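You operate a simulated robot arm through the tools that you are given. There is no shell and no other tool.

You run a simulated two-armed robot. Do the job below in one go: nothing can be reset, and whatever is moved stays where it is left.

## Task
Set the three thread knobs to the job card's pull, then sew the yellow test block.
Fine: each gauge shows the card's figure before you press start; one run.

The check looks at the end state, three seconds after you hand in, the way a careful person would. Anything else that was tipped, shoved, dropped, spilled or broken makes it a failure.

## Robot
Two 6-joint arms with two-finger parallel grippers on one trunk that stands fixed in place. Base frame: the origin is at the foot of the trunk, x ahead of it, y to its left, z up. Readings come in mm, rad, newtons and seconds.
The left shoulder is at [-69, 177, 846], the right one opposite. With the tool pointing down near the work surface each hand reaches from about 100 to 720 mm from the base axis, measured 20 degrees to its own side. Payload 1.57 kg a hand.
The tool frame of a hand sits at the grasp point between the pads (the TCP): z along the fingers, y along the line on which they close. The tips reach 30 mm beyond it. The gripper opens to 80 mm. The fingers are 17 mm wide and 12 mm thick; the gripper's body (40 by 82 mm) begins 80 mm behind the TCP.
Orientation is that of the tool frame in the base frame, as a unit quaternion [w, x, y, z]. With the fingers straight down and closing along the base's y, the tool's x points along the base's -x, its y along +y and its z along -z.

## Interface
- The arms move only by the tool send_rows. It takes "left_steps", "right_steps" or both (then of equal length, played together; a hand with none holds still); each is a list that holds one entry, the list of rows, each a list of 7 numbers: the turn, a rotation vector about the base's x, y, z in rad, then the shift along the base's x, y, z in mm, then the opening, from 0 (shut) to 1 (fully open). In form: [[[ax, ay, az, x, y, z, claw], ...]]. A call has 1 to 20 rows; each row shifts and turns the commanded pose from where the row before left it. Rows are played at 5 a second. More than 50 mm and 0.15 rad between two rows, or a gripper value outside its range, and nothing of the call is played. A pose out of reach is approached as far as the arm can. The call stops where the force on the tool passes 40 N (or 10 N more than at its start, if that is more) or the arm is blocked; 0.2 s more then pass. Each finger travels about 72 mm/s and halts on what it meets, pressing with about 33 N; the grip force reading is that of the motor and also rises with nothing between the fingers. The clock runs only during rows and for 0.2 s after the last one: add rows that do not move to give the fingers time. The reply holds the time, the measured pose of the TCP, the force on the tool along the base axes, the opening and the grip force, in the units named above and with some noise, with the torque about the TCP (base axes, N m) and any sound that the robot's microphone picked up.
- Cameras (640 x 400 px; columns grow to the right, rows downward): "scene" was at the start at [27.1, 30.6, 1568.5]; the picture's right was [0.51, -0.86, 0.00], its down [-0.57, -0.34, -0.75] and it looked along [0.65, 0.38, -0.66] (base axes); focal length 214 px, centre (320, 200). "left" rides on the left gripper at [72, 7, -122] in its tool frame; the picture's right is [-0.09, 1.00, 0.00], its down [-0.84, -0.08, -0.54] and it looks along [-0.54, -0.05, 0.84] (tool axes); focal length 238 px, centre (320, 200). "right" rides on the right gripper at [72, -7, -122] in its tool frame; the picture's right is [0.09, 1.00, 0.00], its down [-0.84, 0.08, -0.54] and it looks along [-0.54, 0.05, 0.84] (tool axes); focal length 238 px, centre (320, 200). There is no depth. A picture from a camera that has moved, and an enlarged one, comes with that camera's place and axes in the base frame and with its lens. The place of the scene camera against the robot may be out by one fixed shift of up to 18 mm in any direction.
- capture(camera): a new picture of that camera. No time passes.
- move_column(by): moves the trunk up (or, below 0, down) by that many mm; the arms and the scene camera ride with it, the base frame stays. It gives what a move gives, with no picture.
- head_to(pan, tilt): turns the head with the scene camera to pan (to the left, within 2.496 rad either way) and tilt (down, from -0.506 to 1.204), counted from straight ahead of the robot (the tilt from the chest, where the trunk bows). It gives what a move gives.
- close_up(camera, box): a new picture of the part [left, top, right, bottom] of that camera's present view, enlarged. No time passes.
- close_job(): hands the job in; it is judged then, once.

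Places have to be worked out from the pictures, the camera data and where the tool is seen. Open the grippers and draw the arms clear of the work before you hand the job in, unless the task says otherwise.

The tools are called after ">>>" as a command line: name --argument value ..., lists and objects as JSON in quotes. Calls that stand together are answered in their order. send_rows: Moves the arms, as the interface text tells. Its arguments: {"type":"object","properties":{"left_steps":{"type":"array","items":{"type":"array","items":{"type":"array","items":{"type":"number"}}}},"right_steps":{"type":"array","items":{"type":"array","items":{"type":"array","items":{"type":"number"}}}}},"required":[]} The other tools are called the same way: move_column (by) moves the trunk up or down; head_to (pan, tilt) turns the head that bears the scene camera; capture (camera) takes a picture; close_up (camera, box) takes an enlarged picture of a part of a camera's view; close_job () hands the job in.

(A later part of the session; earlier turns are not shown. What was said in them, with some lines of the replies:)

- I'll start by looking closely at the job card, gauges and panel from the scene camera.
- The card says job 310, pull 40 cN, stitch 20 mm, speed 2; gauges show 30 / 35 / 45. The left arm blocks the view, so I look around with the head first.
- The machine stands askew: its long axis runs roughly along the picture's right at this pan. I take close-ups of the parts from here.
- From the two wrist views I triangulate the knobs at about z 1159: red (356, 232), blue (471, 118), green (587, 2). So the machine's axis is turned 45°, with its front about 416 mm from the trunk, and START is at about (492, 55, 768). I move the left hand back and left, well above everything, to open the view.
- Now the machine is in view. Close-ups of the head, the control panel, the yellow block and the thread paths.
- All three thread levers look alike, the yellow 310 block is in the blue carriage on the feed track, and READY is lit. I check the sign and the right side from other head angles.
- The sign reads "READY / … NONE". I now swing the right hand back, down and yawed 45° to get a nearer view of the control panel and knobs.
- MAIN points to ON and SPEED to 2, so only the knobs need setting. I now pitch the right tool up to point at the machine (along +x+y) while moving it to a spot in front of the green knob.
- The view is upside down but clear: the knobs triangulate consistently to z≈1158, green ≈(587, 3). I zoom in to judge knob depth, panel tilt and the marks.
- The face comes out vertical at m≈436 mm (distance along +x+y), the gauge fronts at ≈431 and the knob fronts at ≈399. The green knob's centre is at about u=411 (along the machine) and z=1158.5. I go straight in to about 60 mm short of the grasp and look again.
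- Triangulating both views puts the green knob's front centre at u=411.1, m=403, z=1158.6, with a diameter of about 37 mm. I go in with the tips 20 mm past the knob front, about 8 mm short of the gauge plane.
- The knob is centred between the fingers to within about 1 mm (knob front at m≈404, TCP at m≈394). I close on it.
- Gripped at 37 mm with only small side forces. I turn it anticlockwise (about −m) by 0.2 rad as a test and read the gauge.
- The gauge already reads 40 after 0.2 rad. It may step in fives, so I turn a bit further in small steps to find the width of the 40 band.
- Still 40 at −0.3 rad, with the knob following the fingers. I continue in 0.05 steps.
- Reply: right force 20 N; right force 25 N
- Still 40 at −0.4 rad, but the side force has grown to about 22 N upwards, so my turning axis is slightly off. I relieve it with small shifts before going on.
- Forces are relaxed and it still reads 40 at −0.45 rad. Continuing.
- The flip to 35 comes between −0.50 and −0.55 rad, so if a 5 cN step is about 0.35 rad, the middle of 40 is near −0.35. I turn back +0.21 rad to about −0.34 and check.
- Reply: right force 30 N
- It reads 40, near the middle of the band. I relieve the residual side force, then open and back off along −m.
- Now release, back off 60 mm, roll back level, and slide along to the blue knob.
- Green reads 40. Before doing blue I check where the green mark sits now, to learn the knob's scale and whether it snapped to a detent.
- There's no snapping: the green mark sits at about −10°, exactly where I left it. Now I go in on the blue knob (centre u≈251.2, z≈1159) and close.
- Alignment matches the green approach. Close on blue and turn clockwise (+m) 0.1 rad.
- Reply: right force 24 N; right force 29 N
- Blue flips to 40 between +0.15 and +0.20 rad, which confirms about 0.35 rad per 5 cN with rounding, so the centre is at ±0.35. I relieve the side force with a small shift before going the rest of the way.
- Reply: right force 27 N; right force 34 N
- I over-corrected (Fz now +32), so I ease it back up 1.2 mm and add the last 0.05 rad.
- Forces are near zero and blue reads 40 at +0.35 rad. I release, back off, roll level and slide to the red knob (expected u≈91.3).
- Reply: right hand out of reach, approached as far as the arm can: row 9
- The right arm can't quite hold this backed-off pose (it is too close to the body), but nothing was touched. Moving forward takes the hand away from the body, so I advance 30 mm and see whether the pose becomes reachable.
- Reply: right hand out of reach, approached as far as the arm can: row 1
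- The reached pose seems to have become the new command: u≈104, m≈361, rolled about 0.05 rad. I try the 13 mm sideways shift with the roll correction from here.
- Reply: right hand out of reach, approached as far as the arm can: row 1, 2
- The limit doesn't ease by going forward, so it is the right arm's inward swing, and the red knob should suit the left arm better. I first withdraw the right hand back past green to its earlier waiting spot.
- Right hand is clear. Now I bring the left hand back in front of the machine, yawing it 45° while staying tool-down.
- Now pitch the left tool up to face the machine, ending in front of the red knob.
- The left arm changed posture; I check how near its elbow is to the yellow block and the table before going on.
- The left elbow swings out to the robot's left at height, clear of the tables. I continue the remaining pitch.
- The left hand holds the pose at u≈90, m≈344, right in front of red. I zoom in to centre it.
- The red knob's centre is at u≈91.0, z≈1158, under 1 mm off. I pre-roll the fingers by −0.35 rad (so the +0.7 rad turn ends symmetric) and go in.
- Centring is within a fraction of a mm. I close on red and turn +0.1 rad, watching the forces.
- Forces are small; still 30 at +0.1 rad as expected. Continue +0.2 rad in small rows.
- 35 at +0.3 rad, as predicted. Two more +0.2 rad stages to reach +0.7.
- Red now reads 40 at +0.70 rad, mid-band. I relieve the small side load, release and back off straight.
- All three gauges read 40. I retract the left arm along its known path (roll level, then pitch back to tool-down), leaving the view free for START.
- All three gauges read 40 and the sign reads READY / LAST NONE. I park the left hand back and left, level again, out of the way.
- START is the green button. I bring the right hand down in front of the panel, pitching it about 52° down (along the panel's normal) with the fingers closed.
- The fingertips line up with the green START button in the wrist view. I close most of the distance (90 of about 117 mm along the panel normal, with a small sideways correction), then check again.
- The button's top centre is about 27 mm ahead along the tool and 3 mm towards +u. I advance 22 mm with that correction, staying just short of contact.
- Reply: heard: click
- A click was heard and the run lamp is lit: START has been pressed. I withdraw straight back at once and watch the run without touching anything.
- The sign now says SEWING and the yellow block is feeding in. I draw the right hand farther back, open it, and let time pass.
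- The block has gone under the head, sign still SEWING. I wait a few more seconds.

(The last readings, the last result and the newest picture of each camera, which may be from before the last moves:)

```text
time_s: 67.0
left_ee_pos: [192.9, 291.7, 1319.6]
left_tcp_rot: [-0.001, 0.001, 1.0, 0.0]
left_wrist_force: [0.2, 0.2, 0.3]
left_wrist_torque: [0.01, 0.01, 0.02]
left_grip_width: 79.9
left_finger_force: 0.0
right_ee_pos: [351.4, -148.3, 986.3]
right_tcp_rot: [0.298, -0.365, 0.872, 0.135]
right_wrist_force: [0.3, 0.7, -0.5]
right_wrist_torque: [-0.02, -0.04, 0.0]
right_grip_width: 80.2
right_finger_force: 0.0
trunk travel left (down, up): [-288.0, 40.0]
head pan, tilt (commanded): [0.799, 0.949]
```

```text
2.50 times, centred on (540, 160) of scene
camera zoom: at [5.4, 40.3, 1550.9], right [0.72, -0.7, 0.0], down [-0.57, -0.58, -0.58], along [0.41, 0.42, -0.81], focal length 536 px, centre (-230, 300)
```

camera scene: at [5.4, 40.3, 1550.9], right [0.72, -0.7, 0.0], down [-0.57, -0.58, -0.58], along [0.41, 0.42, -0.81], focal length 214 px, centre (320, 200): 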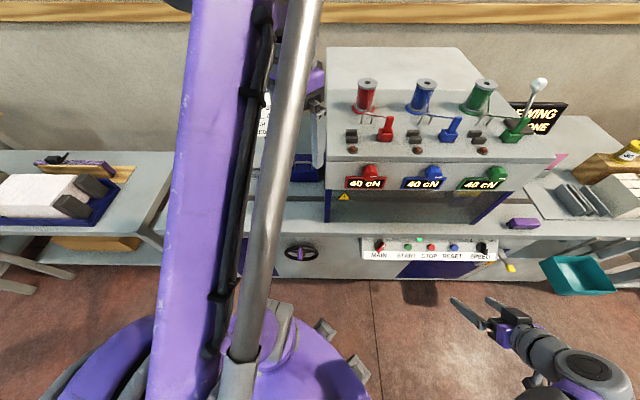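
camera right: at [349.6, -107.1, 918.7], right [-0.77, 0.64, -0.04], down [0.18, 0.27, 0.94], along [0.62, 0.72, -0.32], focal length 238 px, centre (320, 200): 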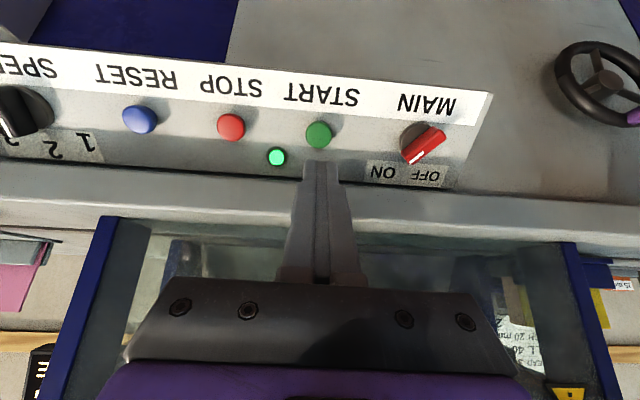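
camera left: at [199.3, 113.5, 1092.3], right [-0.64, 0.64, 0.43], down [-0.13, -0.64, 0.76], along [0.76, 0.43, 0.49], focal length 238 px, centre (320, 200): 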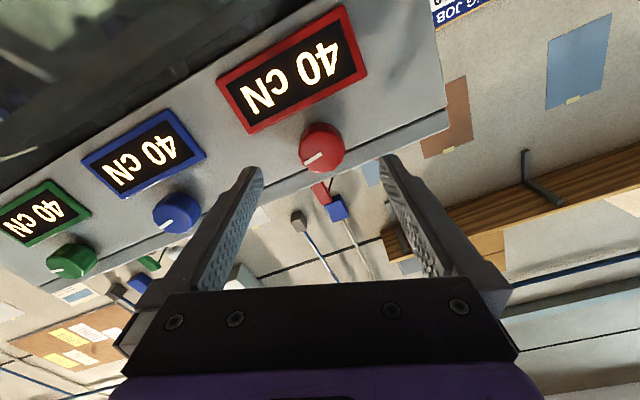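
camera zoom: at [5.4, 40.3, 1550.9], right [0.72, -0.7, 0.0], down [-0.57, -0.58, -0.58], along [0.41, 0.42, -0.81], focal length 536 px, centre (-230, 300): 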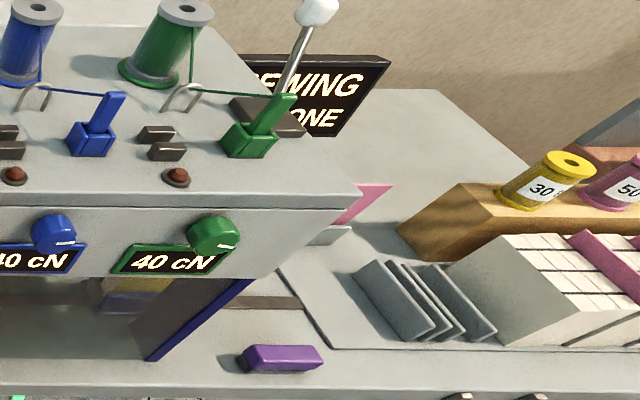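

Still SEWING, with the yellow block visible under the head. I keep waiting.

>>> send_rows --right_steps '[[[0, 0, 0, 0, 0, 0, 1], [0, 0, 0, 0, 0, 0, 1], [0, 0, 0, 0, 0, 0, 1], [0, 0, 0, 0, 0, 0, 1], [0, 0, 0, 0, 0, 0, 1], [0, 0, 0, 0, 0, 0, 1], [0, 0, 0, 0, 0, 0, 1], [0, 0, 0, 0, 0, 0, 1], [0, 0, 0, 0, 0, 0, 1], [0, 0, 0, 0, 0, 0, 1], [0, 0, 0, 0, 0, 0, 1], [0, 0, 0, 0, 0, 0, 1], [0, 0, 0, 0, 0, 0, 1], [0, 0, 0, 0, 0, 0, 1], [0, 0, 0, 0, 0, 0, 1], [0, 0, 0, 0, 0, 0, 1], [0, 0, 0, 0, 0, 0, 1], [0, 0, 0, 0, 0, 0, 1], [0, 0, 0, 0, 0, 0, 1], [0, 0, 0, 0, 0, 0, 1]]]'

>>> capture --camera "scene"

>>> close_up --camera "scene" --box '[320, 80, 640, 280]'

```text
time_s: 71.2
left_ee_pos: [192.2, 291.6, 1321.2]
left_tcp_rot: [0.0, 0.001, 1.0, 0.001]
left_wrist_force: [-0.3, 0.2, 0.2]
left_wrist_torque: [0.01, 0.04, 0.01]
left_grip_width: 79.9
left_finger_force: 0.1
right_ee_pos: [352.2, -148.8, 987.0]
right_tcp_rot: [0.299, -0.365, 0.871, 0.136]
right_wrist_force: [-0.7, -0.4, 0.2]
right_wrist_torque: [0.03, 0.01, 0.02]
right_grip_width: 80.0
right_finger_force: 0.1
trunk travel left (down, up): [-288.0, 40.0]
head pan, tilt (commanded): [0.799, 0.949]
```

```text
taken
camera scene: at [5.4, 40.3, 1550.9], right [0.72, -0.7, 0.0], down [-0.57, -0.58, -0.58], along [0.41, 0.42, -0.81], focal length 214 px, centre (320, 200)
```

scene: 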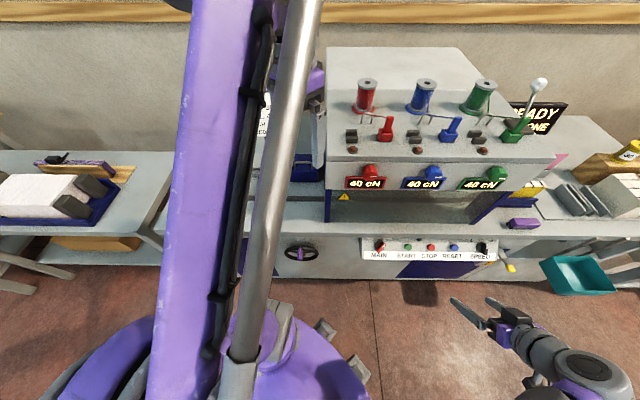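

```text
2.00 times, centred on (480, 180) of scene
camera zoom: at [5.4, 40.3, 1550.9], right [0.72, -0.7, 0.0], down [-0.57, -0.58, -0.58], along [0.41, 0.42, -0.81], focal length 429 px, centre (0, 240)
```

zoom: 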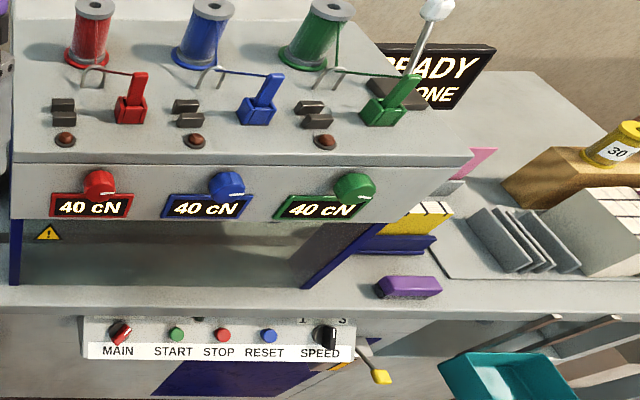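

The run is finished: the sign is back to READY and the stitched yellow block stands at the outfeed. I check the sign's second line and the whole scene from another angle.

>>> head_to --pan 0.2 --tilt 0.75

>>> capture --camera "scene"

>>> close_up --camera "scene" --box '[310, 90, 470, 220]'

>>> close_up --camera "scene" --box '[220, 180, 400, 310]'

```text
time_s: 72.2
left_ee_pos: [191.3, 291.6, 1320.4]
left_tcp_rot: [0.0, 0.001, 1.0, 0.0]
left_wrist_force: [0.6, -0.2, -0.5]
left_wrist_torque: [0.04, -0.04, -0.02]
left_grip_width: 79.9
left_finger_force: 0.0
right_ee_pos: [351.3, -147.2, 986.1]
right_tcp_rot: [0.299, -0.364, 0.872, 0.135]
right_wrist_force: [-0.1, 0.0, 0.2]
right_wrist_torque: [-0.02, -0.01, -0.01]
right_grip_width: 80.1
right_finger_force: 0.1
trunk travel left (down, up): [-288.0, 40.0]
head pan, tilt (commanded): [0.201, 0.75]
```

```text
taken
camera scene: at [35.9, 4.8, 1566.4], right [0.2, -0.98, 0.0], down [-0.67, -0.14, -0.73], along [0.72, 0.15, -0.68], focal length 214 px, centre (320, 200)
```

scene: 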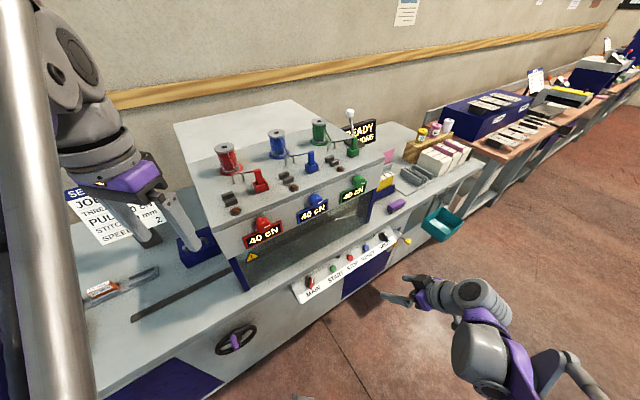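

```text
3.08 times, centred on (390, 155) of scene
camera zoom: at [35.9, 4.8, 1566.4], right [0.2, -0.98, 0.0], down [-0.67, -0.14, -0.73], along [0.72, 0.15, -0.68], focal length 660 px, centre (105, 338)
```

zoom: 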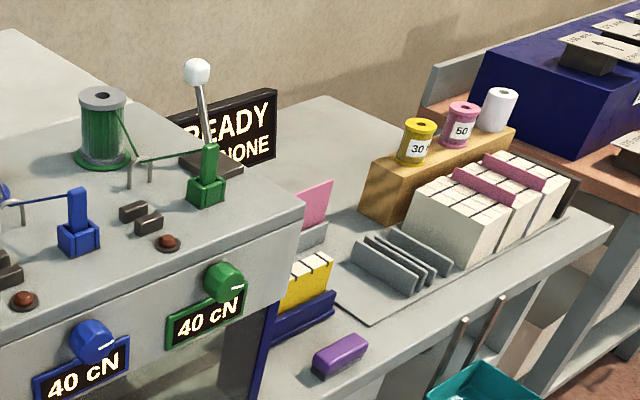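

```text
3.08 times, centred on (310, 245) of scene
camera zoom: at [35.9, 4.8, 1566.4], right [0.2, -0.98, 0.0], down [-0.67, -0.14, -0.73], along [0.72, 0.15, -0.68], focal length 660 px, centre (351, 62)
```

zoom: 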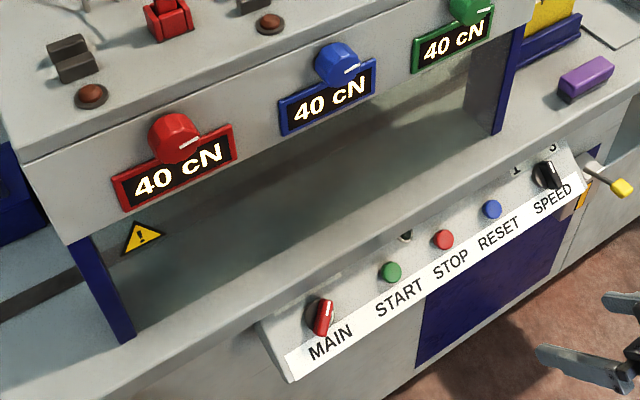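

The block is stitched, the gauges still read 40/40/40, and START was pressed once. I want to read the sign's second line fully, so I raise the right hand level at a spot farther right, well in front of the machine, and look.

>>> send_rows --right_steps '[[[0.0915, -0.0915, 0, 12, -14.6, 24.3, 1], [0.0915, -0.0915, 0, 12, -14.6, 24.3, 1], [0.0915, -0.0915, 0, 12, -14.6, 24.3, 1], [0.0915, -0.0915, 0, 12, -14.6, 24.3, 1], [0.0915, -0.0915, 0, 12, -14.6, 24.3, 1], [0.0915, -0.0915, 0, 12, -14.6, 24.3, 1], [0.0915, -0.0915, 0, 12, -14.6, 24.3, 1], [0, 0, 0, 0, 0, 0, 1]]]'

>>> capture --camera "right"

>>> close_up --camera "right" --box '[100, 0, 300, 120]'

```text
time_s: 74.0
left_ee_pos: [191.6, 291.9, 1318.9]
left_tcp_rot: [0.0, 0.001, 1.0, -0.001]
left_wrist_force: [0.3, -0.2, 0.2]
left_wrist_torque: [0.03, 0.01, 0.01]
left_grip_width: 80.0
left_finger_force: 0.0
right_ee_pos: [436.6, -252.1, 1157.4]
right_tcp_rot: [0.651, -0.279, 0.648, 0.279]
right_wrist_force: [-0.5, -0.2, 0.0]
right_wrist_torque: [0.0, 0.02, -0.04]
right_grip_width: 79.8
right_finger_force: 0.1
trunk travel left (down, up): [-288.0, 40.0]
head pan, tilt (commanded): [0.201, 0.75]
```

```text
taken
camera right: at [359.1, -345.1, 1085.5], right [-0.72, 0.69, -0.09], down [-0.43, -0.34, 0.83], along [0.54, 0.64, 0.54], focal length 238 px, centre (320, 200)
```

right: 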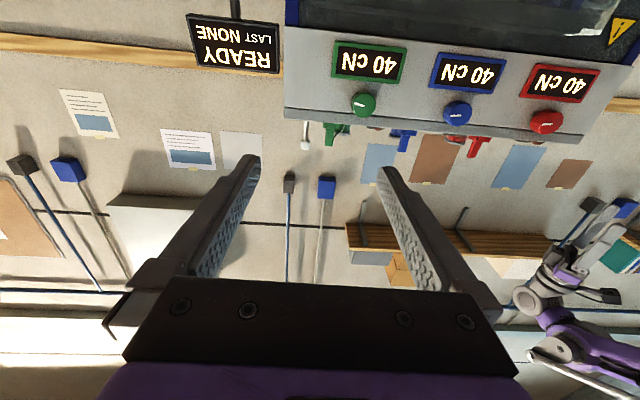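

```text
3.20 times, centred on (200, 60) of right
camera zoom: at [359.1, -345.1, 1085.5], right [-0.72, 0.69, -0.09], down [-0.43, -0.34, 0.83], along [0.54, 0.64, 0.54], focal length 763 px, centre (704, 648)
```

zoom: 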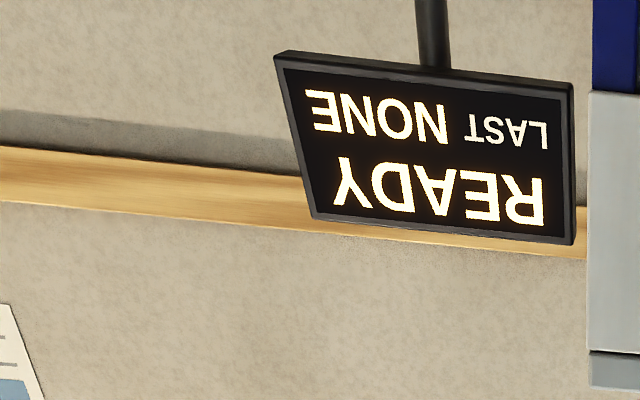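

The sign reads READY / LAST NONE (no fault logged). I inspect the sewn block's spine up close and compare it to the finished blocks beside it.

>>> close_up --camera "scene" --box '[365, 160, 415, 200]'

>>> head_to --pan 0.0 --tilt 0.6

>>> capture --camera "scene"

```text
10.00 times, centred on (390, 180) of scene
camera zoom: at [35.5, 5.1, 1566.5], right [0.2, -0.98, 0.0], down [-0.67, -0.14, -0.73], along [0.72, 0.15, -0.68], focal length 2145 px, centre (-380, 400)
```

zoom: 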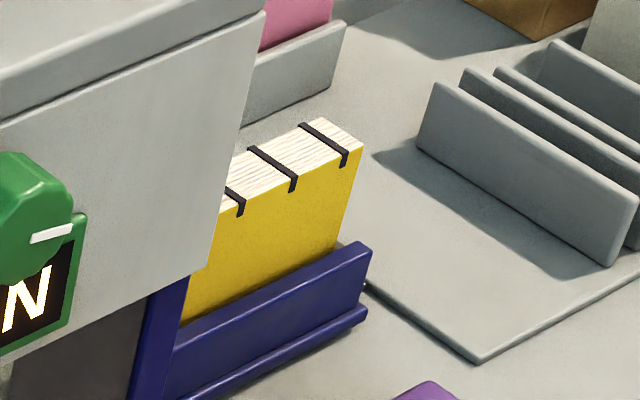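

```text
time_s: 74.8
left_ee_pos: [191.3, 291.8, 1321.4]
left_tcp_rot: [0.0, 0.0, 1.0, 0.0]
left_wrist_force: [0.7, -0.3, 0.2]
left_wrist_torque: [-0.03, -0.01, 0.05]
left_grip_width: 80.0
left_finger_force: 0.2
right_ee_pos: [437.7, -252.7, 1158.8]
right_tcp_rot: [0.651, -0.277, 0.65, 0.278]
right_wrist_force: [0.4, -0.3, 1.1]
right_wrist_torque: [-0.01, 0.02, 0.01]
right_grip_width: 80.0
right_finger_force: 0.1
trunk travel left (down, up): [-288.0, 40.0]
head pan, tilt (commanded): [0.0, 0.6]
```

```text
taken
camera scene: at [43.2, -11.8, 1579.3], right [0.0, -1.0, 0.0], down [-0.57, 0.0, -0.82], along [0.82, 0.0, -0.57], focal length 214 px, centre (320, 200)
```

scene: 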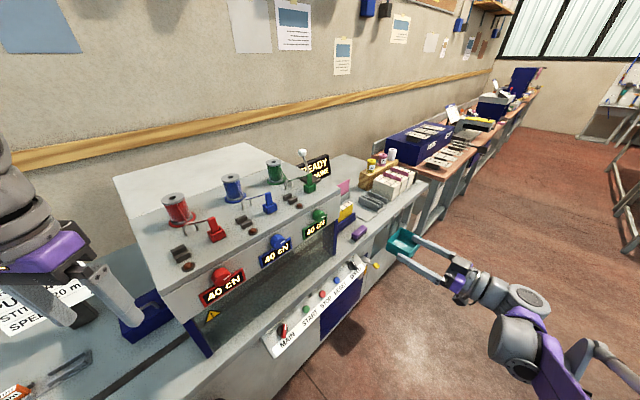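

The spine shows clean stitches and nothing else has moved. I draw the left hand a little farther from the machine before handing in.

>>> send_rows --left_steps '[[[0, 0, 0, -20, -20, 10, 1], [0, 0, 0, -20, -20, 10, 1], [0, 0, 0, 0, 0, 0, 1]]]'

>>> head_to --pan 0.9 --tilt 0.8

>>> capture --camera "scene"

>>> capture --camera "left"

```text
time_s: 75.5
left_ee_pos: [152.7, 252.4, 1341.1]
left_tcp_rot: [0.0, 0.001, 1.0, 0.001]
left_wrist_force: [1.1, -0.7, -0.1]
left_wrist_torque: [0.0, -0.01, 0.02]
left_grip_width: 80.0
left_finger_force: 0.0
right_ee_pos: [437.5, -251.7, 1158.2]
right_tcp_rot: [0.651, -0.278, 0.649, 0.279]
right_wrist_force: [-1.1, 0.7, -0.4]
right_wrist_torque: [0.0, -0.02, 0.0]
right_grip_width: 80.2
right_finger_force: 0.0
trunk travel left (down, up): [-288.0, 40.0]
head pan, tilt (commanded): [0.0, 0.6]
```

```text
time_s: 76.8
left_ee_pos: [152.1, 252.0, 1341.6]
left_tcp_rot: [0.0, 0.0, 1.0, 0.001]
left_wrist_force: [-0.2, 0.2, -0.2]
left_wrist_torque: [0.02, 0.01, -0.05]
left_grip_width: 80.2
left_finger_force: 0.0
right_ee_pos: [436.7, -251.6, 1158.0]
right_tcp_rot: [0.651, -0.277, 0.649, 0.278]
right_wrist_force: [0.1, -0.1, 0.9]
right_wrist_torque: [0.0, 0.02, 0.0]
right_grip_width: 79.8
right_finger_force: 0.0
trunk travel left (down, up): [-288.0, 40.0]
head pan, tilt (commanded): [0.901, 0.799]
```

```text
taken
camera scene: at [4.8, 51.4, 1562.5], right [0.78, -0.62, 0.0], down [-0.45, -0.56, -0.7], along [0.43, 0.55, -0.72], focal length 214 px, centre (320, 200)
```

scene: 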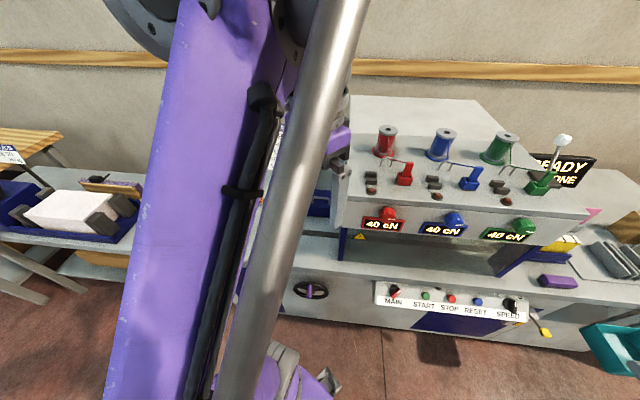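

```text
taken
camera left: at [81.1, 257.9, 1461.8], right [0.09, 1.0, 0.0], down [0.84, -0.08, 0.54], along [0.54, -0.05, -0.84], focal length 238 px, centre (320, 200)
```

left: 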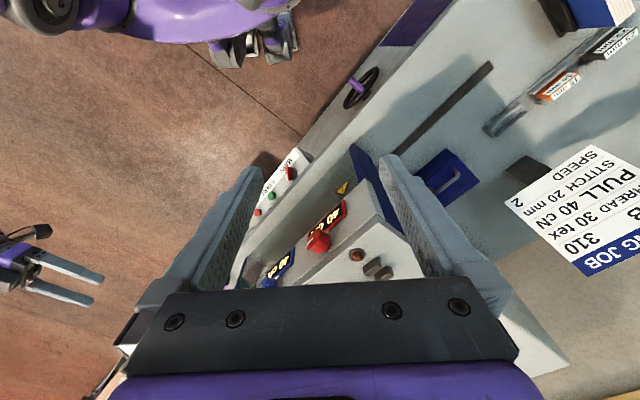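

Both hands are open and clear, the gauges read 40 cN on all three threads, the machine is back at READY after a single run, and the yellow block is sewn at the outfeed. Everything else looks untouched, so I hand the job in.

>>> close_job

```text
The job is handed in.
```

The three thread knobs are set to the card's 40 cN, and the yellow 310 block has been sewn in one run.

- **Knobs:** red went from 30 to 40, blue from 35 to 40 and green from 45 to 40. All three gauges read 40 cN before I pressed START, and still did at the end. I stopped each knob near the middle of its 40 range, because the gauges only change in steps of 5.
- **Run:** I pressed START once. The sign went to SEWING, then back to READY / LAST NONE. I take that line to mean no fault was logged, though the sign doesn't say so outright. The block is now at the outfeed with clean stitches across its spine.
- **Other settings:** MAIN was already ON and SPEED was already at 2, as the card asks, so I left them alone. I didn't look inside the machine for the 20 mm stitch part; I only noticed its slot on the rack is empty.
- **Arms:** the right arm couldn't reach the red knob, so I used the left arm for that one. Both grippers were open and drawn clear when I handed in, and nothing else looked moved in the last pictures.
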